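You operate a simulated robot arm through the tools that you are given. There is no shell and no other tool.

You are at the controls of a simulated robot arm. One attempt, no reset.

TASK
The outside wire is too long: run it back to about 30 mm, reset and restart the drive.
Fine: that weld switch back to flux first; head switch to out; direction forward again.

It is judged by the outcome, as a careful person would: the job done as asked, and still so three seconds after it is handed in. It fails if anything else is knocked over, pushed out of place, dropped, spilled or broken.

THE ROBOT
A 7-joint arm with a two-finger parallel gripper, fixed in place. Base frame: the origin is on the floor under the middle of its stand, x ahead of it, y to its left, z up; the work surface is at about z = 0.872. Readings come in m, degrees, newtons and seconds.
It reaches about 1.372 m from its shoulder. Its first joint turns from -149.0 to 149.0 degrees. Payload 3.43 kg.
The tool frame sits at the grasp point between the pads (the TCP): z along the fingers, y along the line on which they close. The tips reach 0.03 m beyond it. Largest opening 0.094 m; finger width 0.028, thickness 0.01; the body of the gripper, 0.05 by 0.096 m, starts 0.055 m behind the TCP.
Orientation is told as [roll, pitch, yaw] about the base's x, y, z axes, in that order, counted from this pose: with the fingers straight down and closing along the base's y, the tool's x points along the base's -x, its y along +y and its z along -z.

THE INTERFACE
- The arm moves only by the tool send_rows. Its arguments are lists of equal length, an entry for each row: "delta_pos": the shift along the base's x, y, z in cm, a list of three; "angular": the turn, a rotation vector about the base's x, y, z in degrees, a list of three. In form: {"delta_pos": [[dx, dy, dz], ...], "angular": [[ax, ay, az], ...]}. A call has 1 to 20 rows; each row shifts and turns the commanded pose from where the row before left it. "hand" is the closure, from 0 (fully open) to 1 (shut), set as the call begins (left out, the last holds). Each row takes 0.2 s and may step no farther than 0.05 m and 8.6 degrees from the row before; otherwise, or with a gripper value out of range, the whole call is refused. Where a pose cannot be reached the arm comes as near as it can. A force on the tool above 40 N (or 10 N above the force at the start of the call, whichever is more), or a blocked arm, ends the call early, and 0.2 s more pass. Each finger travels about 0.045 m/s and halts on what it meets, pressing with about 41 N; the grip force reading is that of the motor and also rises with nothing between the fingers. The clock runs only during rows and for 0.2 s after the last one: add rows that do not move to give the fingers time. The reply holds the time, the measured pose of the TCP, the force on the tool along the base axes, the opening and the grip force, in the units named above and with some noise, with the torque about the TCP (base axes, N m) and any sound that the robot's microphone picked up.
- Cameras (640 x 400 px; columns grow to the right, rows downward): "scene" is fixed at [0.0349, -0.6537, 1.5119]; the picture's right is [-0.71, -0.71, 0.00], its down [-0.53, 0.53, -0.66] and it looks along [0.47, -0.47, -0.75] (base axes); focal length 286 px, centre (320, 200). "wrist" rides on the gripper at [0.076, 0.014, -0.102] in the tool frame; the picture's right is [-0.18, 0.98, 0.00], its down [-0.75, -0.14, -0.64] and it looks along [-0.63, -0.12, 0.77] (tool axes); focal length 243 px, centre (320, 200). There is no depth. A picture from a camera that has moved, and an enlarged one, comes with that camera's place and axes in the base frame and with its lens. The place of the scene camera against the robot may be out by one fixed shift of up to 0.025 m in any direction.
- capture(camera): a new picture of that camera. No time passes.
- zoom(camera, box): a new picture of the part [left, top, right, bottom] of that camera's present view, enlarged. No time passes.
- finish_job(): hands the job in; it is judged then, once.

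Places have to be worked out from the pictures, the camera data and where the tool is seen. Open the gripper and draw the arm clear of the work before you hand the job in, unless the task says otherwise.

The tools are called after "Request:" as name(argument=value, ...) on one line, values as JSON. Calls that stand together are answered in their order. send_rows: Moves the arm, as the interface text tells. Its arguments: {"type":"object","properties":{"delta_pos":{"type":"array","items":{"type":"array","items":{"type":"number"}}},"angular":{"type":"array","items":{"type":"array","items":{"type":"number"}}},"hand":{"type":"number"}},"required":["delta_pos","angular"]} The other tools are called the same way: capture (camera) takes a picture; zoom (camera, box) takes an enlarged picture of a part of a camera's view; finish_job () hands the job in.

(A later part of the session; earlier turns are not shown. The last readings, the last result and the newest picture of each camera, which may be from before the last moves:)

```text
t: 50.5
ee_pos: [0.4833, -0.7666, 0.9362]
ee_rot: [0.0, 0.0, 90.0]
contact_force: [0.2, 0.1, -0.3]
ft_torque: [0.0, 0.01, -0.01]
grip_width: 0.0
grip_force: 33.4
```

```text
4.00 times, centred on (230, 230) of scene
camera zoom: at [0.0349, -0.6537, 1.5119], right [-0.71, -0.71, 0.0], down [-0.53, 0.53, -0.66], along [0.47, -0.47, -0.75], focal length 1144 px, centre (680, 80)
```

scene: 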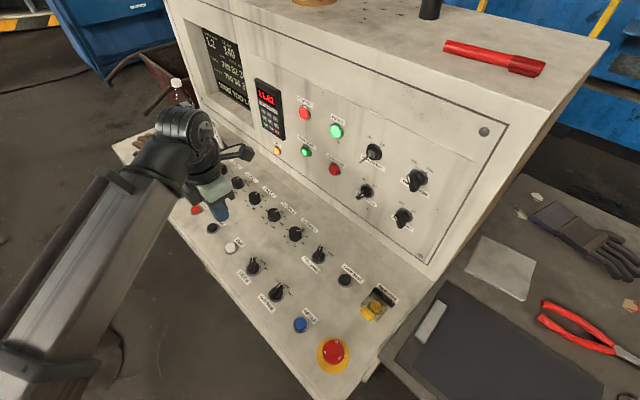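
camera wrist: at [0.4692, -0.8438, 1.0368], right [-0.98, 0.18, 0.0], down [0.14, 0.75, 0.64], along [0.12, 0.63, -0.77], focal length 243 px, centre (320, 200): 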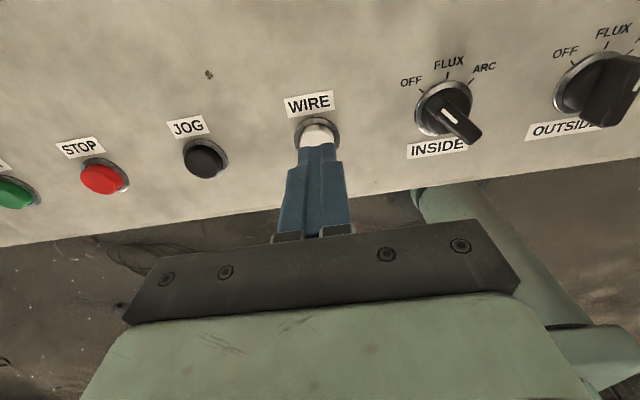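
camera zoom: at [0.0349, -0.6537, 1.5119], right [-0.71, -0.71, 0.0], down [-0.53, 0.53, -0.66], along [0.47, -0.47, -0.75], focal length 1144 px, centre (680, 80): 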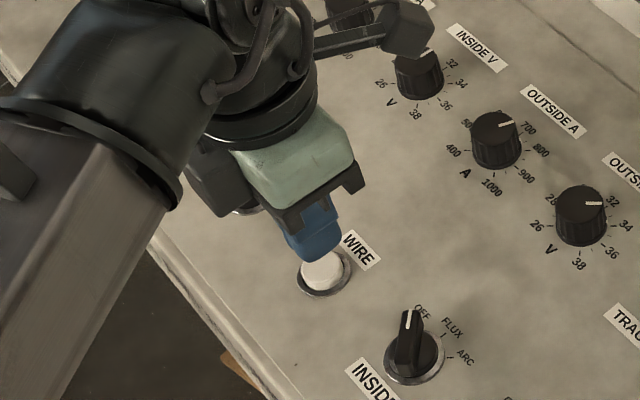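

Aligned (ring centre ≈(0.4855, −0.767)). Shifting 2 mm and lowering toward contact, then I'll press in 2 mm increments.

Request:
send_rows(delta_pos=[[0.2, 0, -1], [0, 0, -0.7], [0, 0, 0]], angular=[[0, 0, 0], [0, 0, 0], [0, 0, 0]])

Request:
zoom(camera="wrist", box=[240, 80, 400, 220])

```text
t: 51.3
ee_pos: [0.4848, -0.7657, 0.9167]
ee_rot: [0.1, 0.1, 90.1]
contact_force: [0.6, -0.2, 0.0]
ft_torque: [0.0, -0.01, -0.02]
grip_width: 0.0
grip_force: 32.3
```

```text
2.86 times, centred on (320, 150) of wrist
camera zoom: at [0.4715, -0.8439, 1.0187], right [-0.98, 0.18, 0.0], down [0.14, 0.75, 0.64], along [0.12, 0.63, -0.77], focal length 693 px, centre (320, 343)
```

zoom: 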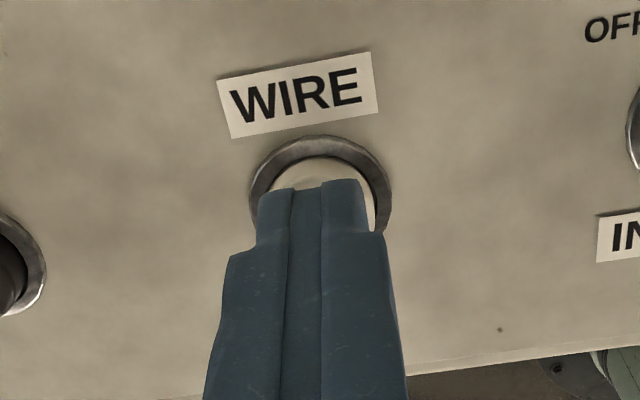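

No contact yet at tips z≈0.887. Pressing down 2 mm at a time.

Request:
send_rows(delta_pos=[[0, 0, -0.2], [0, 0, -0.1]], angular=[[0, 0, 0], [0, 0, 0]])

Request:
zoom(camera="scene", box=[200, 20, 280, 110])

```text
t: 51.9
ee_pos: [0.4857, -0.7672, 0.916]
ee_rot: [0.2, 0.0, 90.0]
contact_force: [0.0, -1.0, -0.2]
ft_torque: [0.01, 0.0, 0.01]
grip_width: 0.0
grip_force: 33.0
```

```text
4.44 times, centred on (240, 65) of scene
camera zoom: at [0.0349, -0.6537, 1.5119], right [-0.71, -0.71, 0.0], down [-0.53, 0.53, -0.66], along [0.47, -0.47, -0.75], focal length 1271 px, centre (676, 800)
```

zoom: 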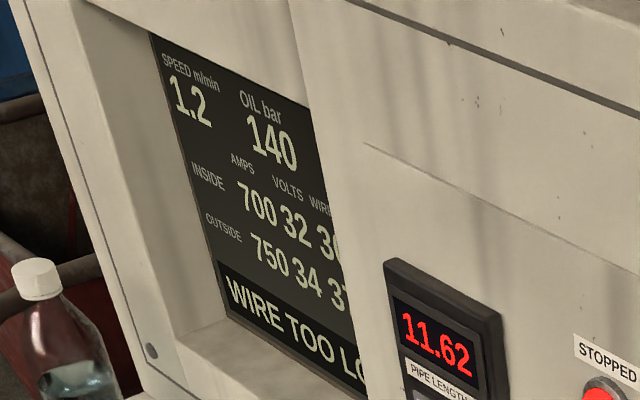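

Still no contact force. Continuing downward in small steps.

Request:
send_rows(delta_pos=[[0, 0, -0.2], [0, 0, -0.1]], angular=[[0, 0, 0], [0, 0, 0]])

Request:
zoom(camera="scene", box=[245, 60, 277, 92])

```text
t: 52.5
ee_pos: [0.4855, -0.7676, 0.9128]
ee_rot: [0.2, 0.1, 90.0]
contact_force: [-1.2, 0.4, 1.1]
ft_torque: [0.0, 0.0, 0.04]
grip_width: 0.0
grip_force: 33.0
```

```text
12.50 times, centred on (261, 76) of scene
camera zoom: at [0.0349, -0.6537, 1.5119], right [-0.71, -0.71, 0.0], down [-0.53, 0.53, -0.66], along [0.47, -0.47, -0.75], focal length 3576 px, centre (1058, 1750)
```

zoom: 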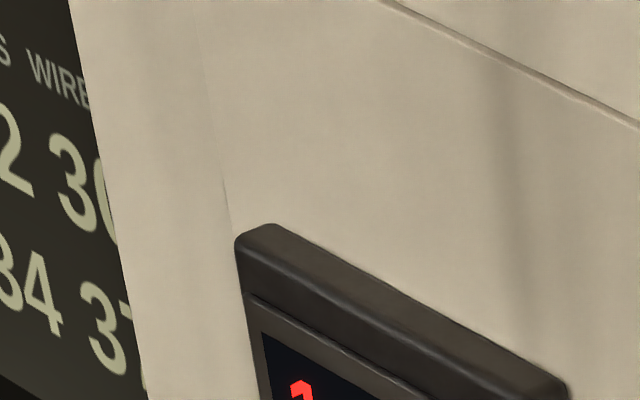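

No change yet. Another 2 mm down.

Request:
send_rows(delta_pos=[[0, 0, -0.2]], angular=[[0, 0, 0]])

Request:
zoom(camera="scene", box=[245, 60, 277, 92])

```text
t: 52.9
ee_pos: [0.4854, -0.7674, 0.9105]
ee_rot: [0.1, 0.0, 90.1]
contact_force: [-0.2, 0.2, 2.8]
ft_torque: [0.0, -0.03, -0.01]
grip_width: 0.0
grip_force: 32.5
heard: click
```

```text
12.50 times, centred on (261, 76) of scene
camera zoom: at [0.0349, -0.6537, 1.5119], right [-0.71, -0.71, 0.0], down [-0.53, 0.53, -0.66], along [0.47, -0.47, -0.75], focal length 3576 px, centre (1058, 1750)
```

zoom: 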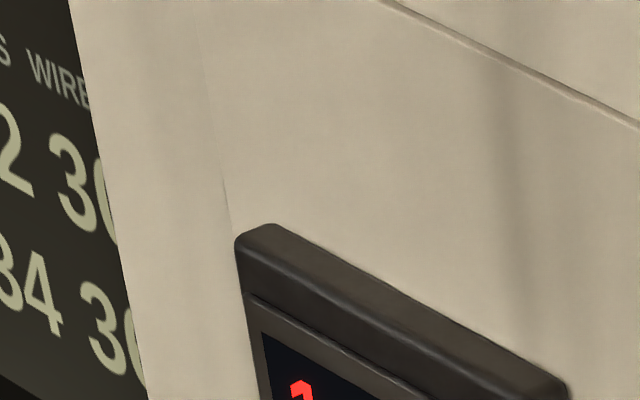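

A click was heard and the outside value changed (7 → a rounded digit, probably 36). The button is held; I'll let time run in one short step and compare.

Request:
send_rows(delta_pos=[[0, 0, 0]], angular=[[0, 0, 0]])

Request:
zoom(camera="scene", box=[245, 60, 277, 92])

Request:
zoom(camera="scene", box=[200, 20, 280, 110])

```text
t: 53.3
ee_pos: [0.4865, -0.7669, 0.9105]
ee_rot: [0.1, 0.0, 90.0]
contact_force: [1.5, -0.6, 3.5]
ft_torque: [-0.06, -0.02, -0.02]
grip_width: 0.0001
grip_force: 33.2
```

```text
12.50 times, centred on (261, 76) of scene
camera zoom: at [0.0349, -0.6537, 1.5119], right [-0.71, -0.71, 0.0], down [-0.53, 0.53, -0.66], along [0.47, -0.47, -0.75], focal length 3576 px, centre (1058, 1750)
```

zoom: 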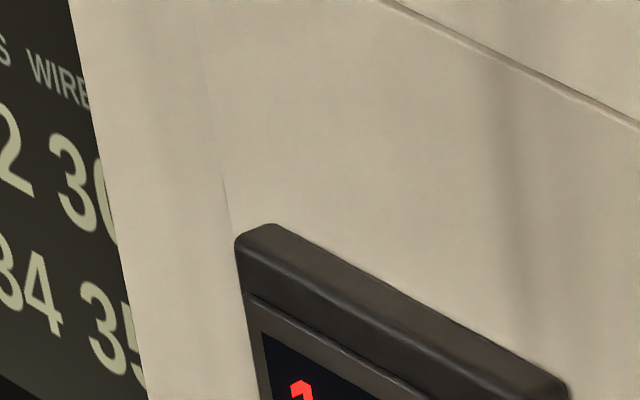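

```text
4.44 times, centred on (240, 65) of scene
camera zoom: at [0.0349, -0.6537, 1.5119], right [-0.71, -0.71, 0.0], down [-0.53, 0.53, -0.66], along [0.47, -0.47, -0.75], focal length 1271 px, centre (676, 800)
```

zoom: 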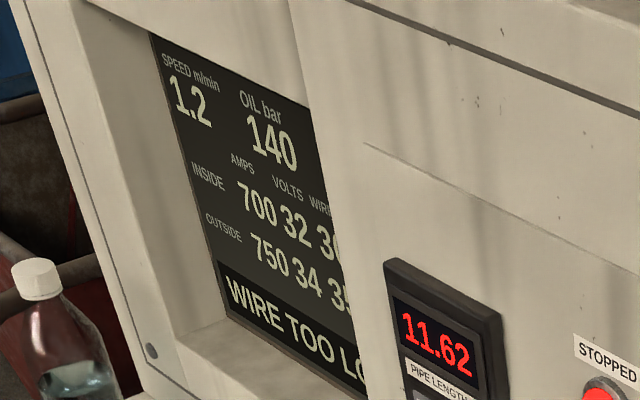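

It now reads 35 and going down — the reverse run works, roughly 1 mm per 0.4 s. Holding on one step at a time.

Request:
send_rows(delta_pos=[[0, 0, 0]], angular=[[0, 0, 0]])

Request:
zoom(camera="scene", box=[245, 60, 277, 92])

```text
t: 53.7
ee_pos: [0.4847, -0.768, 0.9107]
ee_rot: [0.0, 0.0, 90.1]
contact_force: [-0.2, -0.3, 2.4]
ft_torque: [-0.01, -0.04, 0.03]
grip_width: 0.0
grip_force: 33.0
```

```text
12.50 times, centred on (261, 76) of scene
camera zoom: at [0.0349, -0.6537, 1.5119], right [-0.71, -0.71, 0.0], down [-0.53, 0.53, -0.66], along [0.47, -0.47, -0.75], focal length 3576 px, centre (1058, 1750)
```

zoom: 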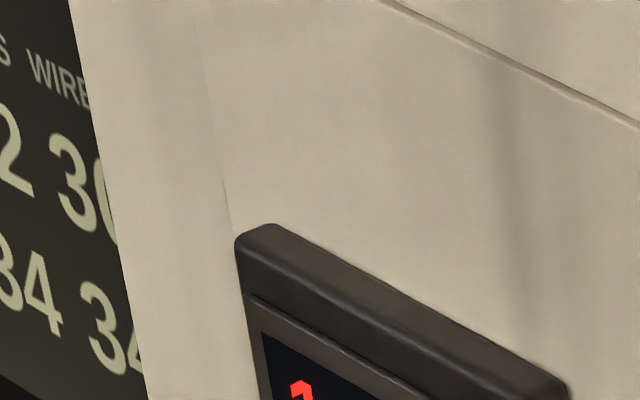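

Now 34. Continuing step by step.

Request:
send_rows(delta_pos=[[0, 0, 0]], angular=[[0, 0, 0]])

Request:
zoom(camera="scene", box=[245, 60, 277, 92])

```text
t: 54.1
ee_pos: [0.4864, -0.7682, 0.9106]
ee_rot: [0.1, 0.1, 90.2]
contact_force: [0.7, -0.1, 3.3]
ft_torque: [-0.04, -0.02, 0.04]
grip_width: 0.0002
grip_force: 32.9
```

```text
12.50 times, centred on (261, 76) of scene
camera zoom: at [0.0349, -0.6537, 1.5119], right [-0.71, -0.71, 0.0], down [-0.53, 0.53, -0.66], along [0.47, -0.47, -0.75], focal length 3576 px, centre (1058, 1750)
```

zoom: 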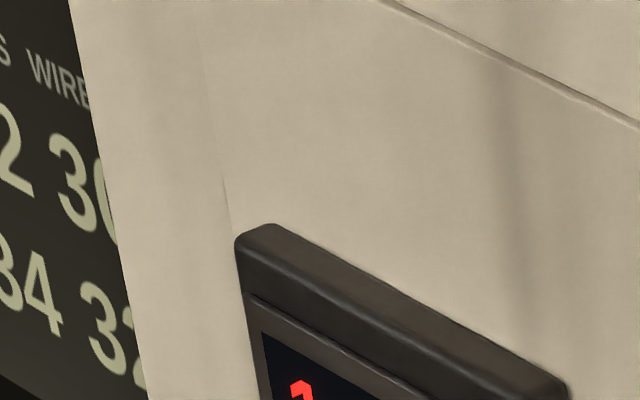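

It reads 33 or 32; zooming closer to tell.

Request:
zoom(camera="scene", box=[246, 80, 258, 94])

Request:
zoom(camera="scene", box=[200, 20, 280, 110])

```text
16.00 times, centred on (252, 87) of scene
camera zoom: at [0.0349, -0.6537, 1.5119], right [-0.71, -0.71, 0.0], down [-0.53, 0.53, -0.66], along [0.47, -0.47, -0.75], focal length 4577 px, centre (1408, 2008)
```

zoom: 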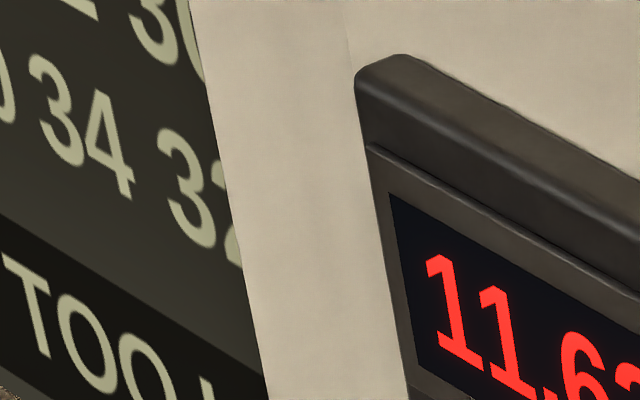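

```text
4.44 times, centred on (240, 65) of scene
camera zoom: at [0.0349, -0.6537, 1.5119], right [-0.71, -0.71, 0.0], down [-0.53, 0.53, -0.66], along [0.47, -0.47, -0.75], focal length 1271 px, centre (676, 800)
```

zoom: 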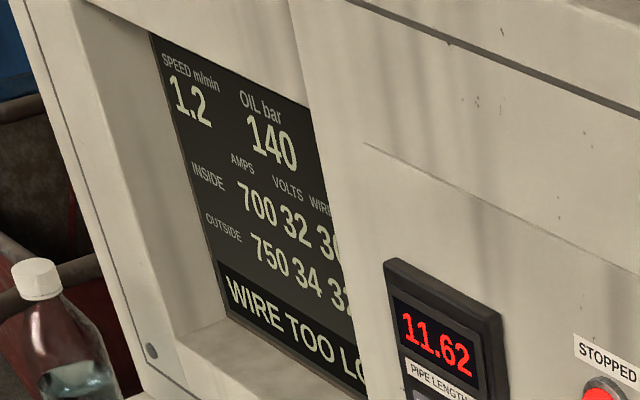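

Reads 32; the rate is about 3 mm/s. One more hold step (≈31), then I'll hold 0.2 s and release.

Request:
send_rows(delta_pos=[[0, 0, 0]], angular=[[0, 0, 0]])

Request:
zoom(camera="scene", box=[246, 80, 258, 94])

Request:
zoom(camera="scene", box=[200, 20, 280, 110])

```text
t: 54.5
ee_pos: [0.4845, -0.7676, 0.9104]
ee_rot: [0.1, 0.0, 90.1]
contact_force: [0.2, -0.9, 3.0]
ft_torque: [0.02, -0.05, 0.01]
grip_width: 0.0
grip_force: 33.1
```

```text
16.00 times, centred on (252, 87) of scene
camera zoom: at [0.0349, -0.6537, 1.5119], right [-0.71, -0.71, 0.0], down [-0.53, 0.53, -0.66], along [0.47, -0.47, -0.75], focal length 4577 px, centre (1408, 2008)
```

zoom: 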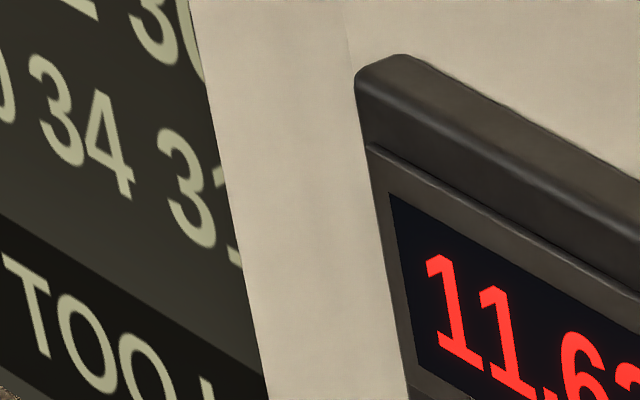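

```text
4.44 times, centred on (240, 65) of scene
camera zoom: at [0.0349, -0.6537, 1.5119], right [-0.71, -0.71, 0.0], down [-0.53, 0.53, -0.66], along [0.47, -0.47, -0.75], focal length 1271 px, centre (676, 800)
```

zoom: 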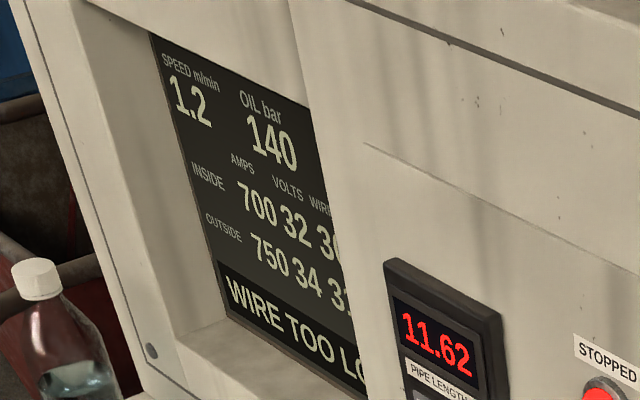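

It reads 31. Now hold 0.2 s more and release with a quick lift.

Request:
send_rows(delta_pos=[[0, 0, 0], [0, 0, 1.5], [0, 0, 2], [0, 0, 2], [0, 0, 0]], angular=[[0, 0, 0], [0, 0, 0], [0, 0, 0], [0, 0, 0], [0, 0, 0]])

Request:
zoom(camera="scene", box=[246, 80, 258, 94])

Request:
zoom(camera="scene", box=[200, 20, 280, 110])

```text
t: 55.7
ee_pos: [0.4878, -0.7678, 0.9649]
ee_rot: [0.1, 0.1, 90.1]
contact_force: [0.4, 0.3, 0.5]
ft_torque: [0.04, 0.0, 0.0]
grip_width: 0.0
grip_force: 32.8
```

```text
16.00 times, centred on (252, 87) of scene
camera zoom: at [0.0349, -0.6537, 1.5119], right [-0.71, -0.71, 0.0], down [-0.53, 0.53, -0.66], along [0.47, -0.47, -0.75], focal length 4577 px, centre (1408, 2008)
```

zoom: 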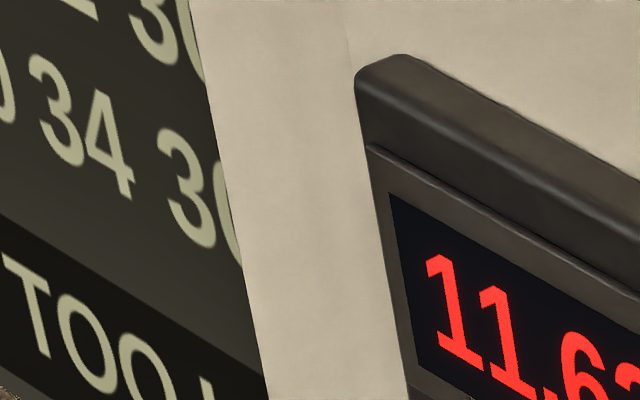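

```text
4.44 times, centred on (240, 65) of scene
camera zoom: at [0.0349, -0.6537, 1.5119], right [-0.71, -0.71, 0.0], down [-0.53, 0.53, -0.66], along [0.47, -0.47, -0.75], focal length 1271 px, centre (676, 800)
```

zoom: 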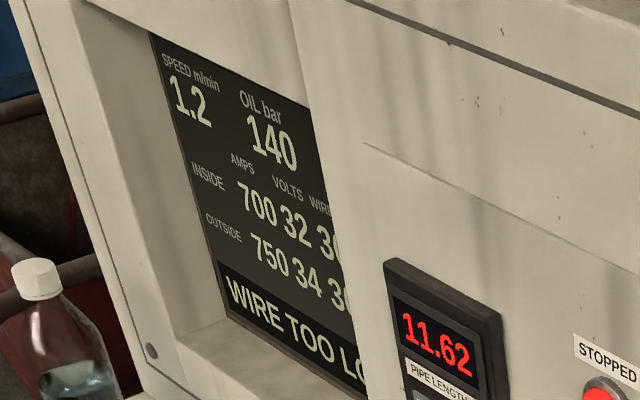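

Outside wire now reads 30. Next DIRECTION back to FWD: raise and tilt the hand toward the panel, re-reading the screen on the way.

Request:
send_rows(delta_pos=[[0, 0, 3], [0, 0, 4], [0, 0, 4], [0, 0, 4], [0, 0, 2], [-0.5, -0.5, 0], [-0.5, -0.5, 0], [-0.5, -0.5, 0], [-0.5, -0.5, 0], [-0.5, -0.5, 0], [-0.5, -0.5, 0], [-0.5, -0.5, 0], [-0.5, -0.5, 0], [-0.5, -0.5, 0], [0, -0.5, 0], [0, 0, 0]], angular=[[0, 0, 0], [0, 0, 0], [-4, 0, 0], [-8, 0, 0], [-8, 0, 0], [-8, 0, 0], [-8, 0, 0], [-8, 0, 0], [-8, 0, 0], [-8, 0, 0], [-8, 0, 0], [-8, 0, 0], [-8, 0, 0], [-6, 0, 0], [0, 0, 0], [0, 0, 0]], hand=0.5)

Request:
capture(camera="wrist")

Request:
zoom(camera="wrist", box=[0, 60, 170, 220])

```text
t: 59.1
ee_pos: [0.4402, -0.817, 1.1358]
ee_rot: [108.1, 89.8, -161.9]
contact_force: [-0.1, -0.4, -0.4]
ft_torque: [0.0, -0.01, 0.04]
grip_width: 0.0473
grip_force: 0.0
```

```text
taken
camera wrist: at [0.4268, -0.7154, 1.2109], right [-0.98, 0.0, -0.18], down [0.14, 0.64, -0.75], along [0.12, -0.77, -0.63], focal length 243 px, centre (320, 200)
```

wrist: 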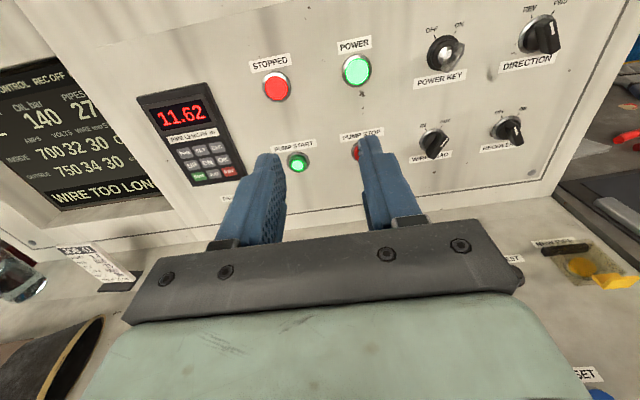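

```text
2.50 times, centred on (85, 140) of wrist
camera zoom: at [0.4268, -0.7154, 1.2109], right [-0.98, 0.0, -0.18], down [0.14, 0.64, -0.75], along [0.12, -0.77, -0.63], focal length 606 px, centre (908, 350)
```

zoom: 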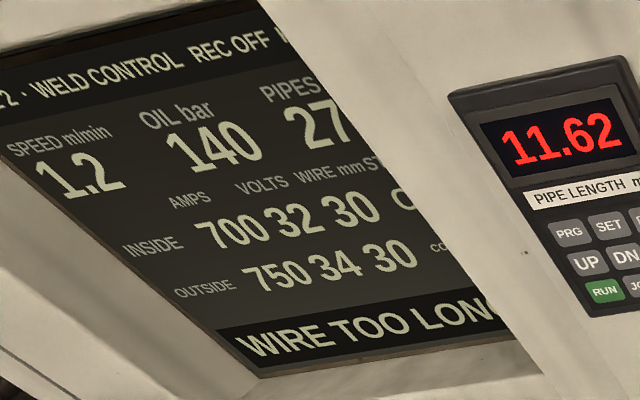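

Confirmed: OUTSIDE wire 30. Now moving over to DIRECTION with +30° twist to match the REV lever.

Request:
send_rows(delta_pos=[[-2, 0, 0], [-3, 0, 0], [-4, 0, 0], [-4, 0, 0], [-4, 0, 0], [-4, -1, 0], [-2.5, -2, 0], [-1.4, -2, 0], [0, -2, 0], [0, -2, 0], [0, -0.8, 0], [0, 0, 0]], angular=[[0, 0, 0], [0, 4, 0], [0, 4, 0], [0, 4, 0], [0, 4, 0], [0, 4, 0], [0, 4, 0], [0, 4, 0], [0, 2, 0], [0, 0, 0], [0, 0, 0], [0, 0, 0]])

Request:
capture(camera="wrist")

Request:
zoom(camera="wrist", box=[240, 60, 400, 180])

```text
t: 61.7
ee_pos: [0.1921, -0.9164, 1.1393]
ee_rot: [90.1, 59.9, -180.0]
contact_force: [0.3, 0.0, -0.5]
ft_torque: [0.0, -0.01, 0.0]
grip_width: 0.0468
grip_force: 0.0
```

```text
taken
camera wrist: at [0.2182, -0.8146, 1.2098], right [-0.94, 0.0, 0.33], down [-0.26, 0.64, -0.72], along [-0.22, -0.77, -0.6], focal length 243 px, centre (320, 200)
```

wrist: 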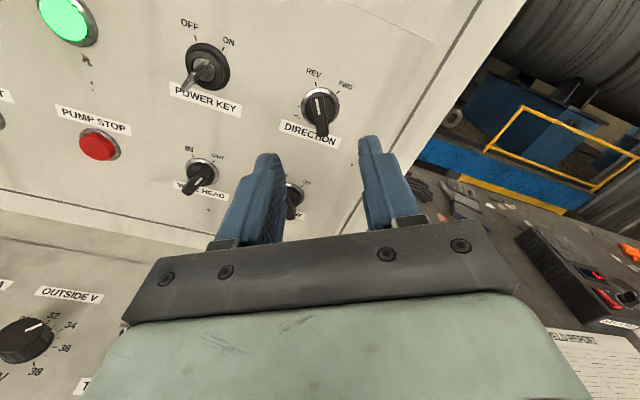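

```text
3.33 times, centred on (320, 120) of wrist
camera zoom: at [0.2182, -0.8146, 1.2098], right [-0.94, 0.0, 0.33], down [-0.26, 0.64, -0.72], along [-0.22, -0.77, -0.6], focal length 809 px, centre (320, 467)
```

zoom: 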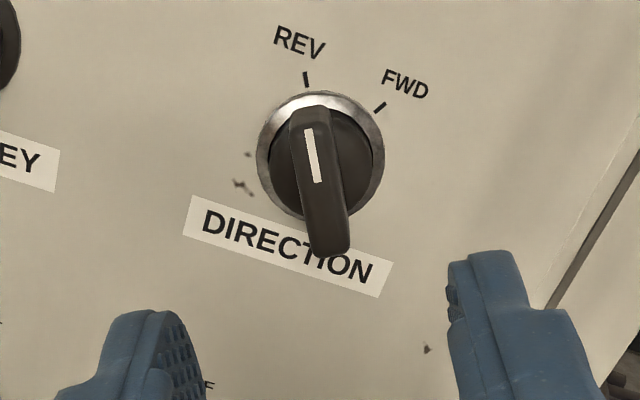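

Axis still ≈(0.191, −1.05, 1.135). Approaching to the grip depth, correcting −4 mm in z.

Request:
send_rows(delta_pos=[[-0.1, -1, -0.4], [0, -1.6, 0], [0, -1.6, 0], [0, -1.6, 0], [0, -1.6, 0], [0, -1.2, 0], [0, 0, 0]], angular=[[0, 0, 0], [0, 0, 0], [0, 0, 0], [0, 0, 0], [0, 0, 0], [0, 0, 0], [0, 0, 0]])

Request:
zoom(camera="wrist", box=[240, 80, 400, 220])

```text
t: 63.3
ee_pos: [0.1905, -1.0023, 1.1321]
ee_rot: [90.1, 59.9, -180.0]
contact_force: [-0.8, 1.2, -0.7]
ft_torque: [-0.01, 0.03, 0.03]
grip_width: 0.047
grip_force: 0.1
```

```text
2.86 times, centred on (320, 150) of wrist
camera zoom: at [0.2177, -0.8998, 1.2035], right [-0.94, 0.0, 0.33], down [-0.26, 0.64, -0.72], along [-0.22, -0.77, -0.6], focal length 693 px, centre (320, 343)
```

zoom: 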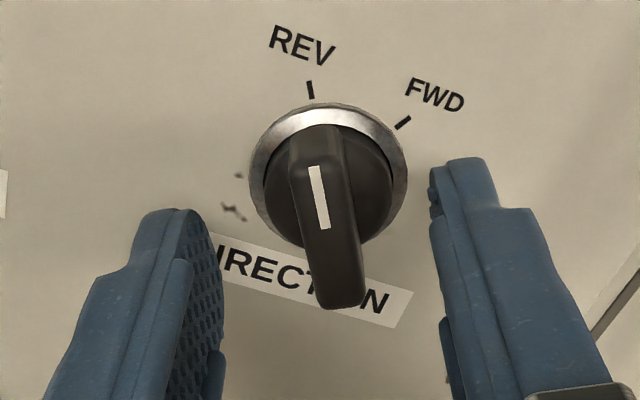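

Centred to within 2 mm; raising 1.5 mm and gripping.

Request:
send_rows(delta_pos=[[0, 0, 0.15], [0, 0, 0], [0, 0, 0], [0, 0, 0], [0, 0, 0]], angular=[[0, 0, 0], [0, 0, 0], [0, 0, 0], [0, 0, 0], [0, 0, 0]], hand=1)

Request:
zoom(camera="wrist", box=[240, 80, 400, 220])

```text
t: 64.5
ee_pos: [0.19, -1.0011, 1.1335]
ee_rot: [90.0, 60.0, 180.0]
contact_force: [-10.1, -2.7, 7.9]
ft_torque: [-0.24, -0.11, -0.15]
grip_width: 0.0108
grip_force: 44.3
```

```text
2.86 times, centred on (320, 150) of wrist
camera zoom: at [0.2163, -0.8995, 1.2057], right [-0.94, 0.0, 0.33], down [-0.25, 0.64, -0.72], along [-0.22, -0.77, -0.6], focal length 693 px, centre (320, 343)
```

zoom: 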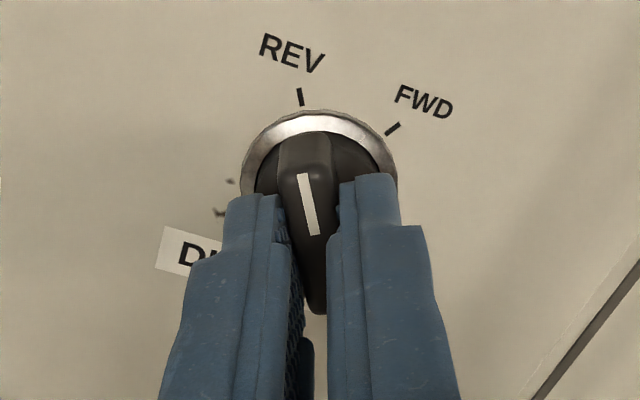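

Lever gripped at 10.8 mm. Easing the side load and turning −60° about y back to FWD.

Request:
send_rows(delta_pos=[[-0.1, 0, 0.06], [0, 0, 0], [0, 0, 0], [0, 0, 0], [0, 0, 0], [0, 0, 0], [0, 0, 0], [0, 0, 0], [0, 0, 0], [0, 0, 0], [0, 0, 0], [0, 0, 0], [0, 0, 0], [0, 0, 0]], angular=[[0, 0, 0], [0, -5, 0], [0, -5, 0], [0, -5, 0], [0, -5, 0], [0, -5, 0], [0, -5, 0], [0, -5, 0], [0, -5, 0], [0, -5, 0], [0, -5, 0], [0, -5, 0], [0, -5, 0], [0, 0, 0]])

Request:
zoom(camera="wrist", box=[240, 80, 400, 220])

```text
t: 67.5
ee_pos: [0.1909, -1.0015, 1.1339]
ee_rot: [-90.1, 60.1, 0.0]
contact_force: [20.7, -6.7, 6.6]
ft_torque: [1.05, 0.02, 1.04]
grip_width: 0.0109
grip_force: 44.0
```

```text
2.86 times, centred on (320, 150) of wrist
camera zoom: at [0.1409, -0.8995, 1.1915], right [-0.76, 0.0, -0.65], down [0.5, 0.64, -0.58], along [0.42, -0.77, -0.49], focal length 693 px, centre (320, 343)
```

zoom: 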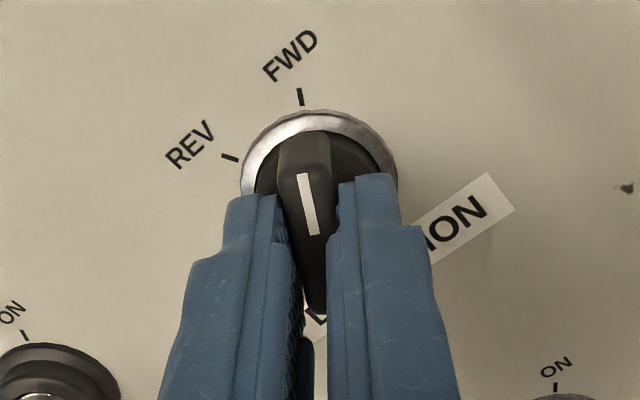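

DIRECTION is back at FWD. Release and back off, then check.

Request:
send_rows(delta_pos=[[0, 0, 0], [0, 0, 0], [0, 0, 0], [0, 1.5, 0], [0, 2, 0], [0, 2.5, 0], [0, 2.5, 0], [0, 2.5, 0], [0, 2, 0], [0, 2, 0], [0, 0, 0]], angular=[[0, 0, 0], [0, 0, 0], [0, 0, 0], [0, 0, 0], [0, 0, 0], [0, 0, 0], [0, 0, 0], [0, 5, 0], [0, 5, 0], [0, 5, 0], [0, 0, 0]], hand=0.5)

Request:
capture(camera="wrist")

Request:
capture(camera="scene")

```text
t: 69.9
ee_pos: [0.1892, -0.8505, 1.1348]
ee_rot: [-89.9, 75.1, 0.0]
contact_force: [-0.1, 0.7, 0.8]
ft_torque: [0.02, 0.0, 0.01]
grip_width: 0.0469
grip_force: 0.0
```

```text
taken
camera wrist: at [0.1556, -0.7494, 1.2034], right [-0.9, 0.0, -0.43], down [0.33, 0.64, -0.69], along [0.27, -0.77, -0.58], focal length 243 px, centre (320, 200)
```

wrist: 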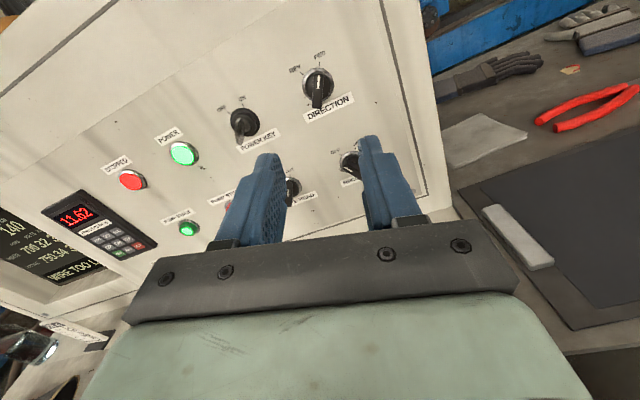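

```text
taken
```

scene: 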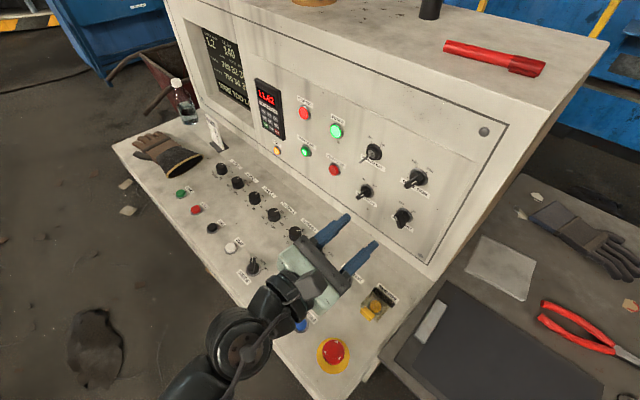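

Zoom to confirm the switch states before resetting.

Request:
zoom(camera="wrist", box=[200, 50, 380, 210])

Request:
send_rows(delta_pos=[[0, 1, 0], [0, 1, 0], [0.5, 1, 0], [0.5, 1, 0], [0.5, 0.5, 0], [0.5, 0.5, 0], [0.5, 0.5, 0], [0.5, 0.5, 0], [0, 0.5, 0], [0, 0.5, 0], [0, 0.5, -1], [0, 0.5, -2], [0, 0, -2], [0, 0, -2], [0, 0, -2], [0, 0, -1], [0, 0, 0]], angular=[[0, 5, 0], [0, 5, 0], [0, 5, 0], [8, 0, 0], [8, 0, 0], [8, 0, 0], [8, 0, 0], [8, 0, 0], [8, 0, 0], [8, 0, 0], [8, 0, 0], [8, 0, 0], [8, 0, 0], [8, 0, 0], [2, 0, 0], [0, 0, 0], [0, 0, 0]], hand=1)

Request:
capture(camera="wrist")

Request:
capture(camera="scene")

```text
2.50 times, centred on (290, 130) of wrist
camera zoom: at [0.1556, -0.7494, 1.2034], right [-0.9, 0.0, -0.43], down [0.33, 0.64, -0.69], along [0.27, -0.77, -0.58], focal length 606 px, centre (395, 375)
```

zoom: 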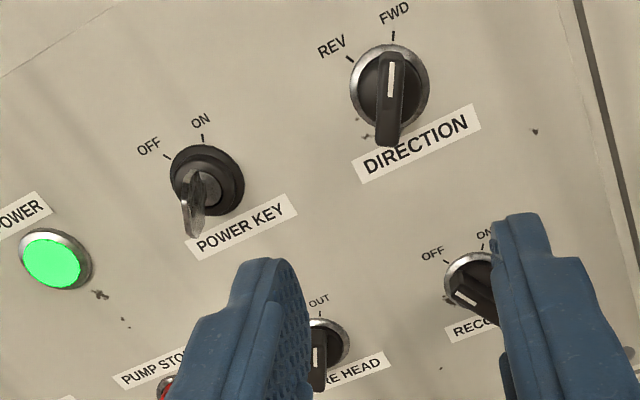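

```text
t: 73.5
ee_pos: [0.2204, -0.7715, 1.0353]
ee_rot: [0.0, 0.0, 90.2]
contact_force: [-0.5, -0.2, -1.1]
ft_torque: [0.0, -0.02, 0.02]
grip_width: 0.0
grip_force: 33.0
```

```text
taken
camera wrist: at [0.2064, -0.8485, 1.137], right [-0.98, 0.18, 0.0], down [0.14, 0.75, 0.64], along [0.12, 0.63, -0.77], focal length 243 px, centre (320, 200)
```

wrist: 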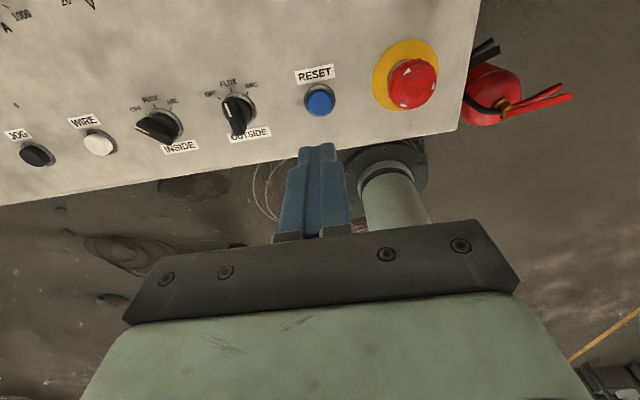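

```text
taken
```

scene: 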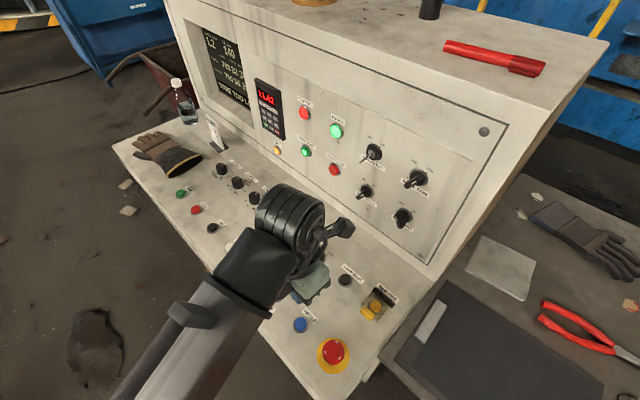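

All switches are as wanted (FLUX, OUT, FWD). RESET is almost directly under; zooming for centre.

Request:
zoom(camera="wrist", box=[250, 50, 380, 160])

Request:
zoom(camera="wrist", box=[120, 60, 280, 170])

```text
3.64 times, centred on (315, 105) of wrist
camera zoom: at [0.2064, -0.8485, 1.137], right [-0.98, 0.18, 0.0], down [0.14, 0.75, 0.64], along [0.12, 0.63, -0.77], focal length 882 px, centre (338, 546)
```

zoom: 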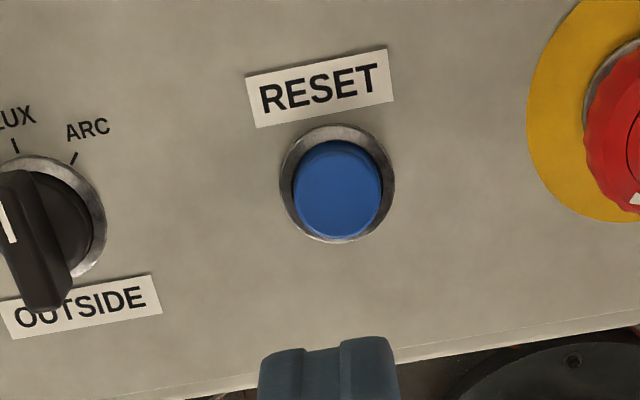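

```text
3.64 times, centred on (200, 115) of wrist
camera zoom: at [0.2064, -0.8485, 1.137], right [-0.98, 0.18, 0.0], down [0.14, 0.75, 0.64], along [0.12, 0.63, -0.77], focal length 882 px, centre (756, 509)
```

zoom: 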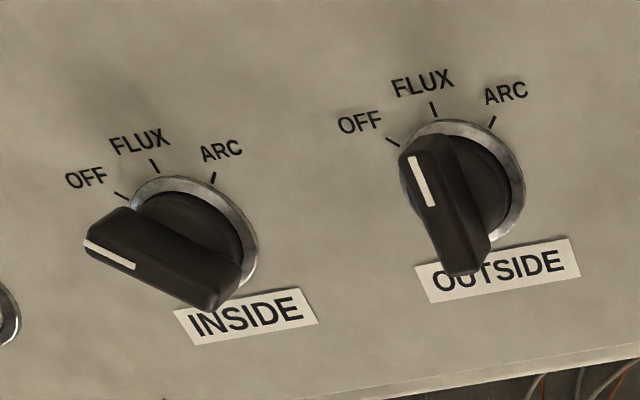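

RESET centre ≈(0.222, −0.767). Moving over and descending to just above it (WIRE clicked at TCP z≈0.9105).

Request:
send_rows(delta_pos=[[0.15, 0.45, -1], [0, 0, -2], [0, 0, -2], [0, 0, -2], [0, 0, -2], [0, 0, -1.5], [0, 0, -0.8], [0, 0, 0]], angular=[[0, 0, 0], [0, 0, 0], [0, 0, 0], [0, 0, 0], [0, 0, 0], [0, 0, 0], [0, 0, 0], [0, 0, 0]])

Request:
zoom(camera="wrist", box=[240, 80, 400, 220])

```text
t: 75.3
ee_pos: [0.2222, -0.7669, 0.9217]
ee_rot: [0.1, 0.0, 90.0]
contact_force: [0.1, 0.5, -0.9]
ft_torque: [0.05, 0.0, -0.01]
grip_width: 0.0
grip_force: 32.7
```

```text
2.86 times, centred on (320, 150) of wrist
camera zoom: at [0.208, -0.8443, 1.0224], right [-0.98, 0.18, 0.0], down [0.14, 0.75, 0.64], along [0.12, 0.63, -0.77], focal length 693 px, centre (320, 343)
```

zoom: 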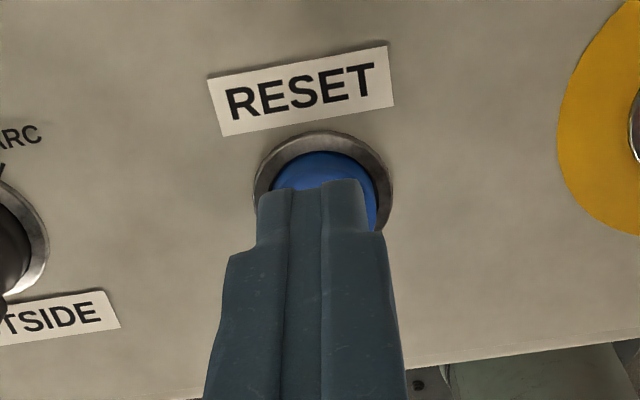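

Aligned. Pressing down ~1.1–1.2 cm until the click.

Request:
send_rows(delta_pos=[[0, 0, -0.4], [0, 0, -0.4], [0, 0, -0.3], [0, 0, -0.1]], angular=[[0, 0, 0], [0, 0, 0], [0, 0, 0], [0, 0, 0]])

Request:
zoom(camera="scene", box=[200, 20, 320, 160])

```text
t: 76.3
ee_pos: [0.221, -0.7672, 0.9097]
ee_rot: [0.0, 0.1, 90.1]
contact_force: [2.4, -1.2, 4.7]
ft_torque: [-0.04, -0.03, 0.04]
grip_width: 0.0
grip_force: 33.4
heard: click
```

```text
2.86 times, centred on (260, 90) of scene
camera zoom: at [0.0349, -0.6537, 1.5119], right [-0.71, -0.71, 0.0], down [-0.53, 0.53, -0.66], along [0.47, -0.47, -0.75], focal length 817 px, centre (491, 514)
```

zoom: 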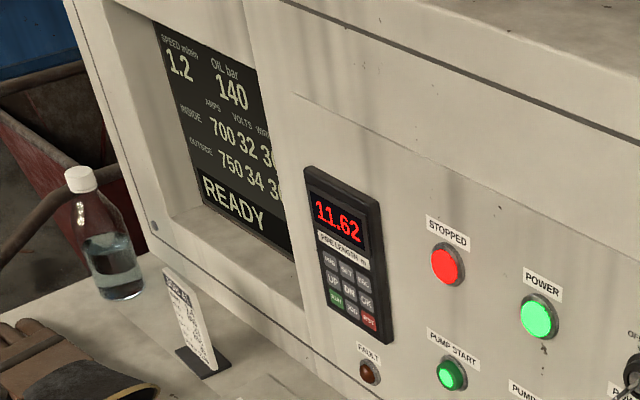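

Fault cleared: the screen shows READY. Lifting off RESET and travelling to START (x≈0.745).

Request:
send_rows(delta_pos=[[0, 0, 2], [0, 0, 4], [0, 0, 4], [2, 0, 2], [4, 0, 0], [4, 0, 0], [4, 0, 0], [4, 0, 0], [4, 0, 0], [4, 0, 0], [4, 0, 0], [4, 0, 0], [4, 0, 0], [4, 0, 0], [4, 0, 0], [4, 0, 0], [2, 0, 0], [0, 0, 0]], angular=[[0, 0, 0], [0, 0, 0], [0, 0, 0], [0, 0, 0], [0, 0, 0], [0, 0, 0], [0, 0, 0], [0, 0, 0], [0, 0, 0], [0, 0, 0], [0, 0, 0], [0, 0, 0], [0, 0, 0], [0, 0, 0], [0, 0, 0], [0, 0, 0], [0, 0, 0], [0, 0, 0]])

Request:
capture(camera="wrist")

Request:
capture(camera="scene")

```text
t: 80.1
ee_pos: [0.7397, -0.7677, 1.0317]
ee_rot: [0.1, 0.0, 90.1]
contact_force: [0.1, 0.3, 0.0]
ft_torque: [-0.01, 0.0, 0.0]
grip_width: 0.0002
grip_force: 33.1
```

```text
taken
camera wrist: at [0.7259, -0.8438, 1.1333], right [-0.98, 0.18, 0.0], down [0.14, 0.75, 0.64], along [0.12, 0.63, -0.77], focal length 243 px, centre (320, 200)
```

wrist: 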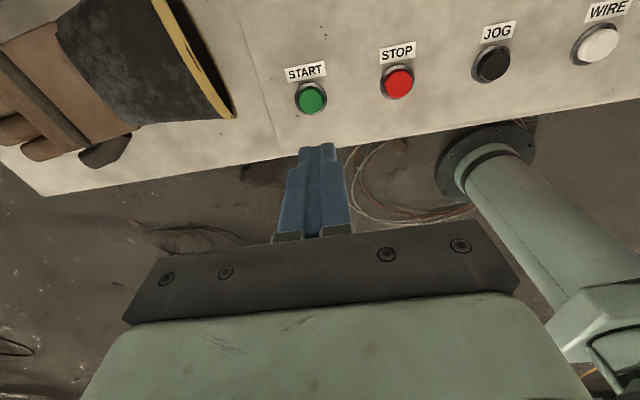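

```text
taken
```

scene: 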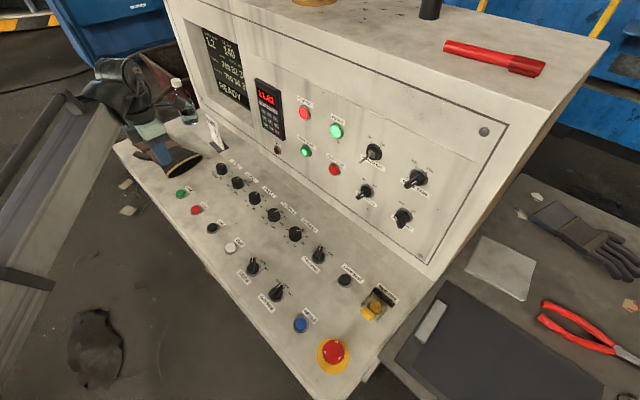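

START is near (311,98). Zooming for its centre; the glove cuff is ~8 cm away at x≈0.82, so there's clearance.

Request:
zoom(camera="wrist", box=[250, 50, 380, 160])

Request:
zoom(camera="scene", box=[100, 80, 240, 220])

```text
3.64 times, centred on (315, 105) of wrist
camera zoom: at [0.7259, -0.8438, 1.1333], right [-0.98, 0.18, 0.0], down [0.14, 0.75, 0.64], along [0.12, 0.63, -0.77], focal length 882 px, centre (338, 546)
```

zoom: 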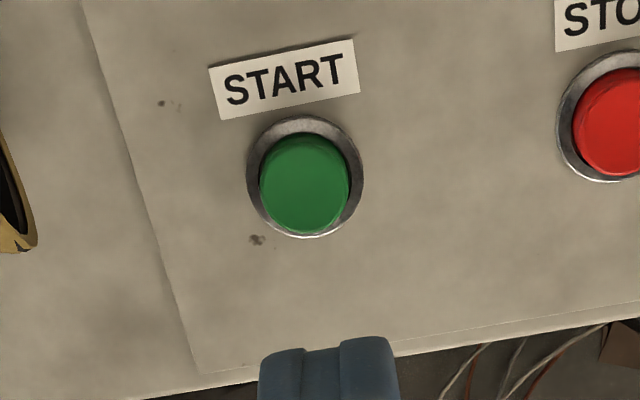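

```text
2.86 times, centred on (170, 150) of scene
camera zoom: at [0.0349, -0.6537, 1.5119], right [-0.71, -0.71, 0.0], down [-0.53, 0.53, -0.66], along [0.47, -0.47, -0.75], focal length 817 px, centre (749, 343)
```

zoom: 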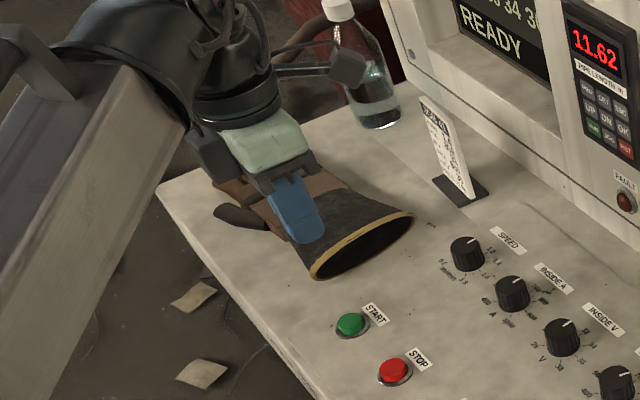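

START centre ≈(0.7495, −0.767). Moving over and descending to just above it.

Request:
send_rows(delta_pos=[[0.5, 0, -1], [0.45, 0, -2], [0, 0, -2], [0, 0, -2], [0, 0, -2], [0, 0, -1.3], [0, 0, -0.7], [0, 0, 0]], angular=[[0, 0, 0], [0, 0, 0], [0, 0, 0], [0, 0, 0], [0, 0, 0], [0, 0, 0], [0, 0, 0], [0, 0, 0]])

Request:
zoom(camera="wrist", box=[240, 80, 400, 220])

Request:
zoom(camera="scene", box=[100, 80, 240, 220])

```text
t: 81.9
ee_pos: [0.7505, -0.7654, 0.9202]
ee_rot: [0.1, 0.0, 90.1]
contact_force: [0.1, 0.1, 0.0]
ft_torque: [0.01, 0.0, -0.01]
grip_width: 0.0
grip_force: 32.6
```

```text
2.86 times, centred on (320, 150) of wrist
camera zoom: at [0.7368, -0.8426, 1.021], right [-0.98, 0.18, 0.0], down [0.14, 0.75, 0.64], along [0.12, 0.63, -0.77], focal length 693 px, centre (320, 343)
```

zoom: 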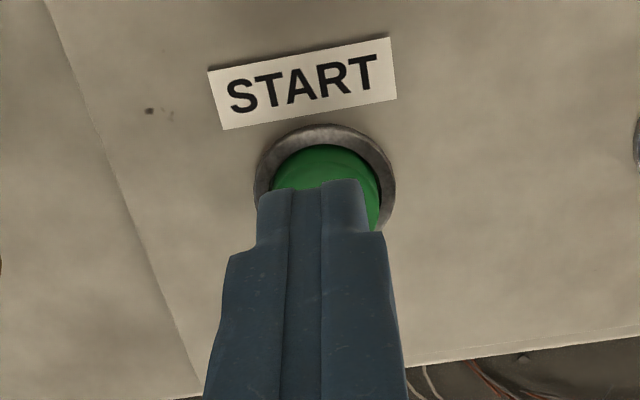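

```text
2.86 times, centred on (170, 150) of scene
camera zoom: at [0.0349, -0.6537, 1.5119], right [-0.71, -0.71, 0.0], down [-0.53, 0.53, -0.66], along [0.47, -0.47, -0.75], focal length 817 px, centre (749, 343)
```

zoom: 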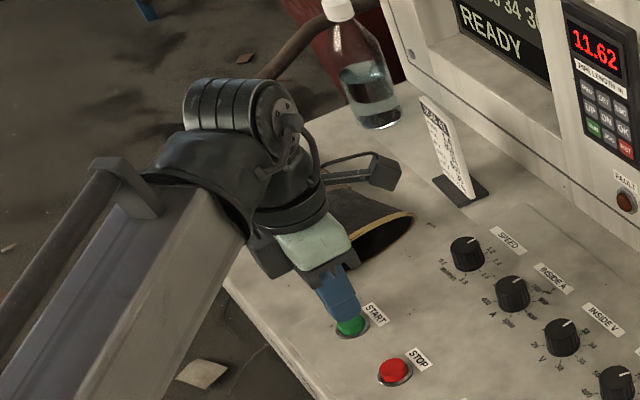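

Aligned on START with no contact to the glove. Pressing down until the click.

Request:
send_rows(delta_pos=[[0, 0, -0.4], [0, 0, -0.4], [0, 0, -0.3]], angular=[[0, 0, 0], [0, 0, 0], [0, 0, 0]])

Request:
zoom(camera="scene", box=[200, 20, 320, 160])

```text
t: 82.7
ee_pos: [0.751, -0.7663, 0.9091]
ee_rot: [0.0, 0.1, 90.0]
contact_force: [1.8, 0.3, 5.7]
ft_torque: [0.01, -0.06, -0.03]
grip_width: 0.0001
grip_force: 32.9
heard: click
```

```text
2.86 times, centred on (260, 90) of scene
camera zoom: at [0.0349, -0.6537, 1.5119], right [-0.71, -0.71, 0.0], down [-0.53, 0.53, -0.66], along [0.47, -0.47, -0.75], focal length 817 px, centre (491, 514)
```

zoom: 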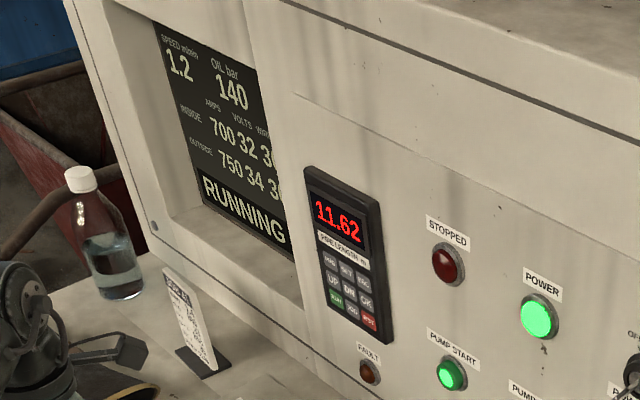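

The screen shows RUNNING and the STOPPED lamp is off. Lifting straight up, opening the gripper and drawing the arm clear.

Request:
send_rows(delta_pos=[[0, 0, 2], [0, 0, 3], [0, 0, 4], [0, 0, 4], [0, 1, 3], [-1, 3, 1], [-2, 3, 0], [-2, 3, 0], [-2, 3, 0], [0, 0, 0]], angular=[[0, 0, 0], [0, 0, 0], [0, 0, 0], [0, 0, 0], [0, 0, 0], [0, 0, 0], [0, 0, 0], [0, 0, 0], [0, 0, 0], [0, 0, 0]], hand=1)

Request:
send_rows(delta_pos=[[0, 0, 0], [0, 0, 0], [0, 0, 0], [0, 0, 0], [0, 0, 0], [0, 0, 0]], angular=[[0, 0, 0], [0, 0, 0], [0, 0, 0], [0, 0, 0], [0, 0, 0], [0, 0, 0]], hand=0)

Request:
capture(camera="scene")

Request:
capture(camera="wrist")

Request:
zoom(camera="scene", box=[200, 20, 320, 160])

```text
t: 84.9
ee_pos: [0.678, -0.6349, 1.0784]
ee_rot: [0.1, 0.1, 90.0]
contact_force: [0.0, 0.0, 0.6]
ft_torque: [-0.01, -0.05, -0.01]
grip_width: 0.0002
grip_force: 33.0
```

```text
t: 86.3
ee_pos: [0.6788, -0.6358, 1.0775]
ee_rot: [0.0, 0.0, 90.0]
contact_force: [0.2, -0.8, 0.2]
ft_torque: [-0.02, -0.01, -0.01]
grip_width: 0.0939
grip_force: 0.1
```

```text
taken
```

scene: 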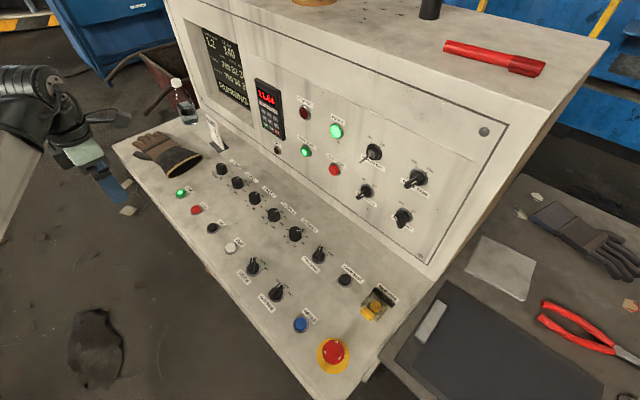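

```text
taken
camera wrist: at [0.665, -0.7128, 1.1786], right [-0.98, 0.18, 0.0], down [0.14, 0.75, 0.64], along [0.12, 0.63, -0.77], focal length 243 px, centre (320, 200)
```

wrist: 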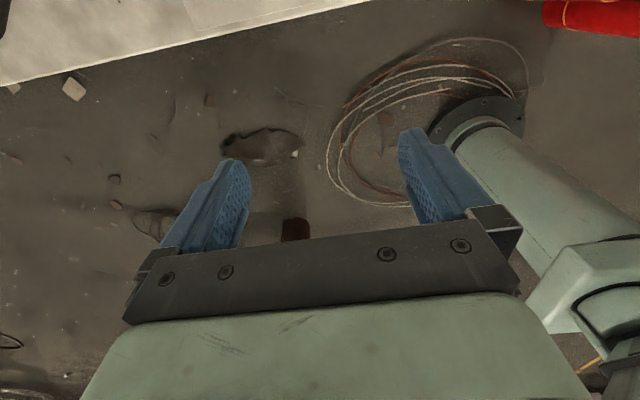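

```text
2.86 times, centred on (260, 90) of scene
camera zoom: at [0.0349, -0.6537, 1.5119], right [-0.71, -0.71, 0.0], down [-0.53, 0.53, -0.66], along [0.47, -0.47, -0.75], focal length 817 px, centre (491, 514)
```

zoom: 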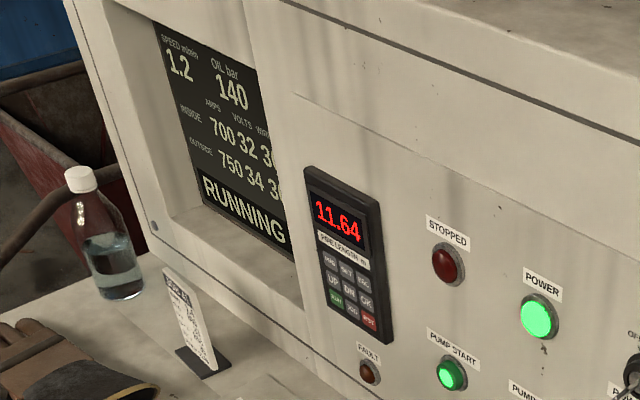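

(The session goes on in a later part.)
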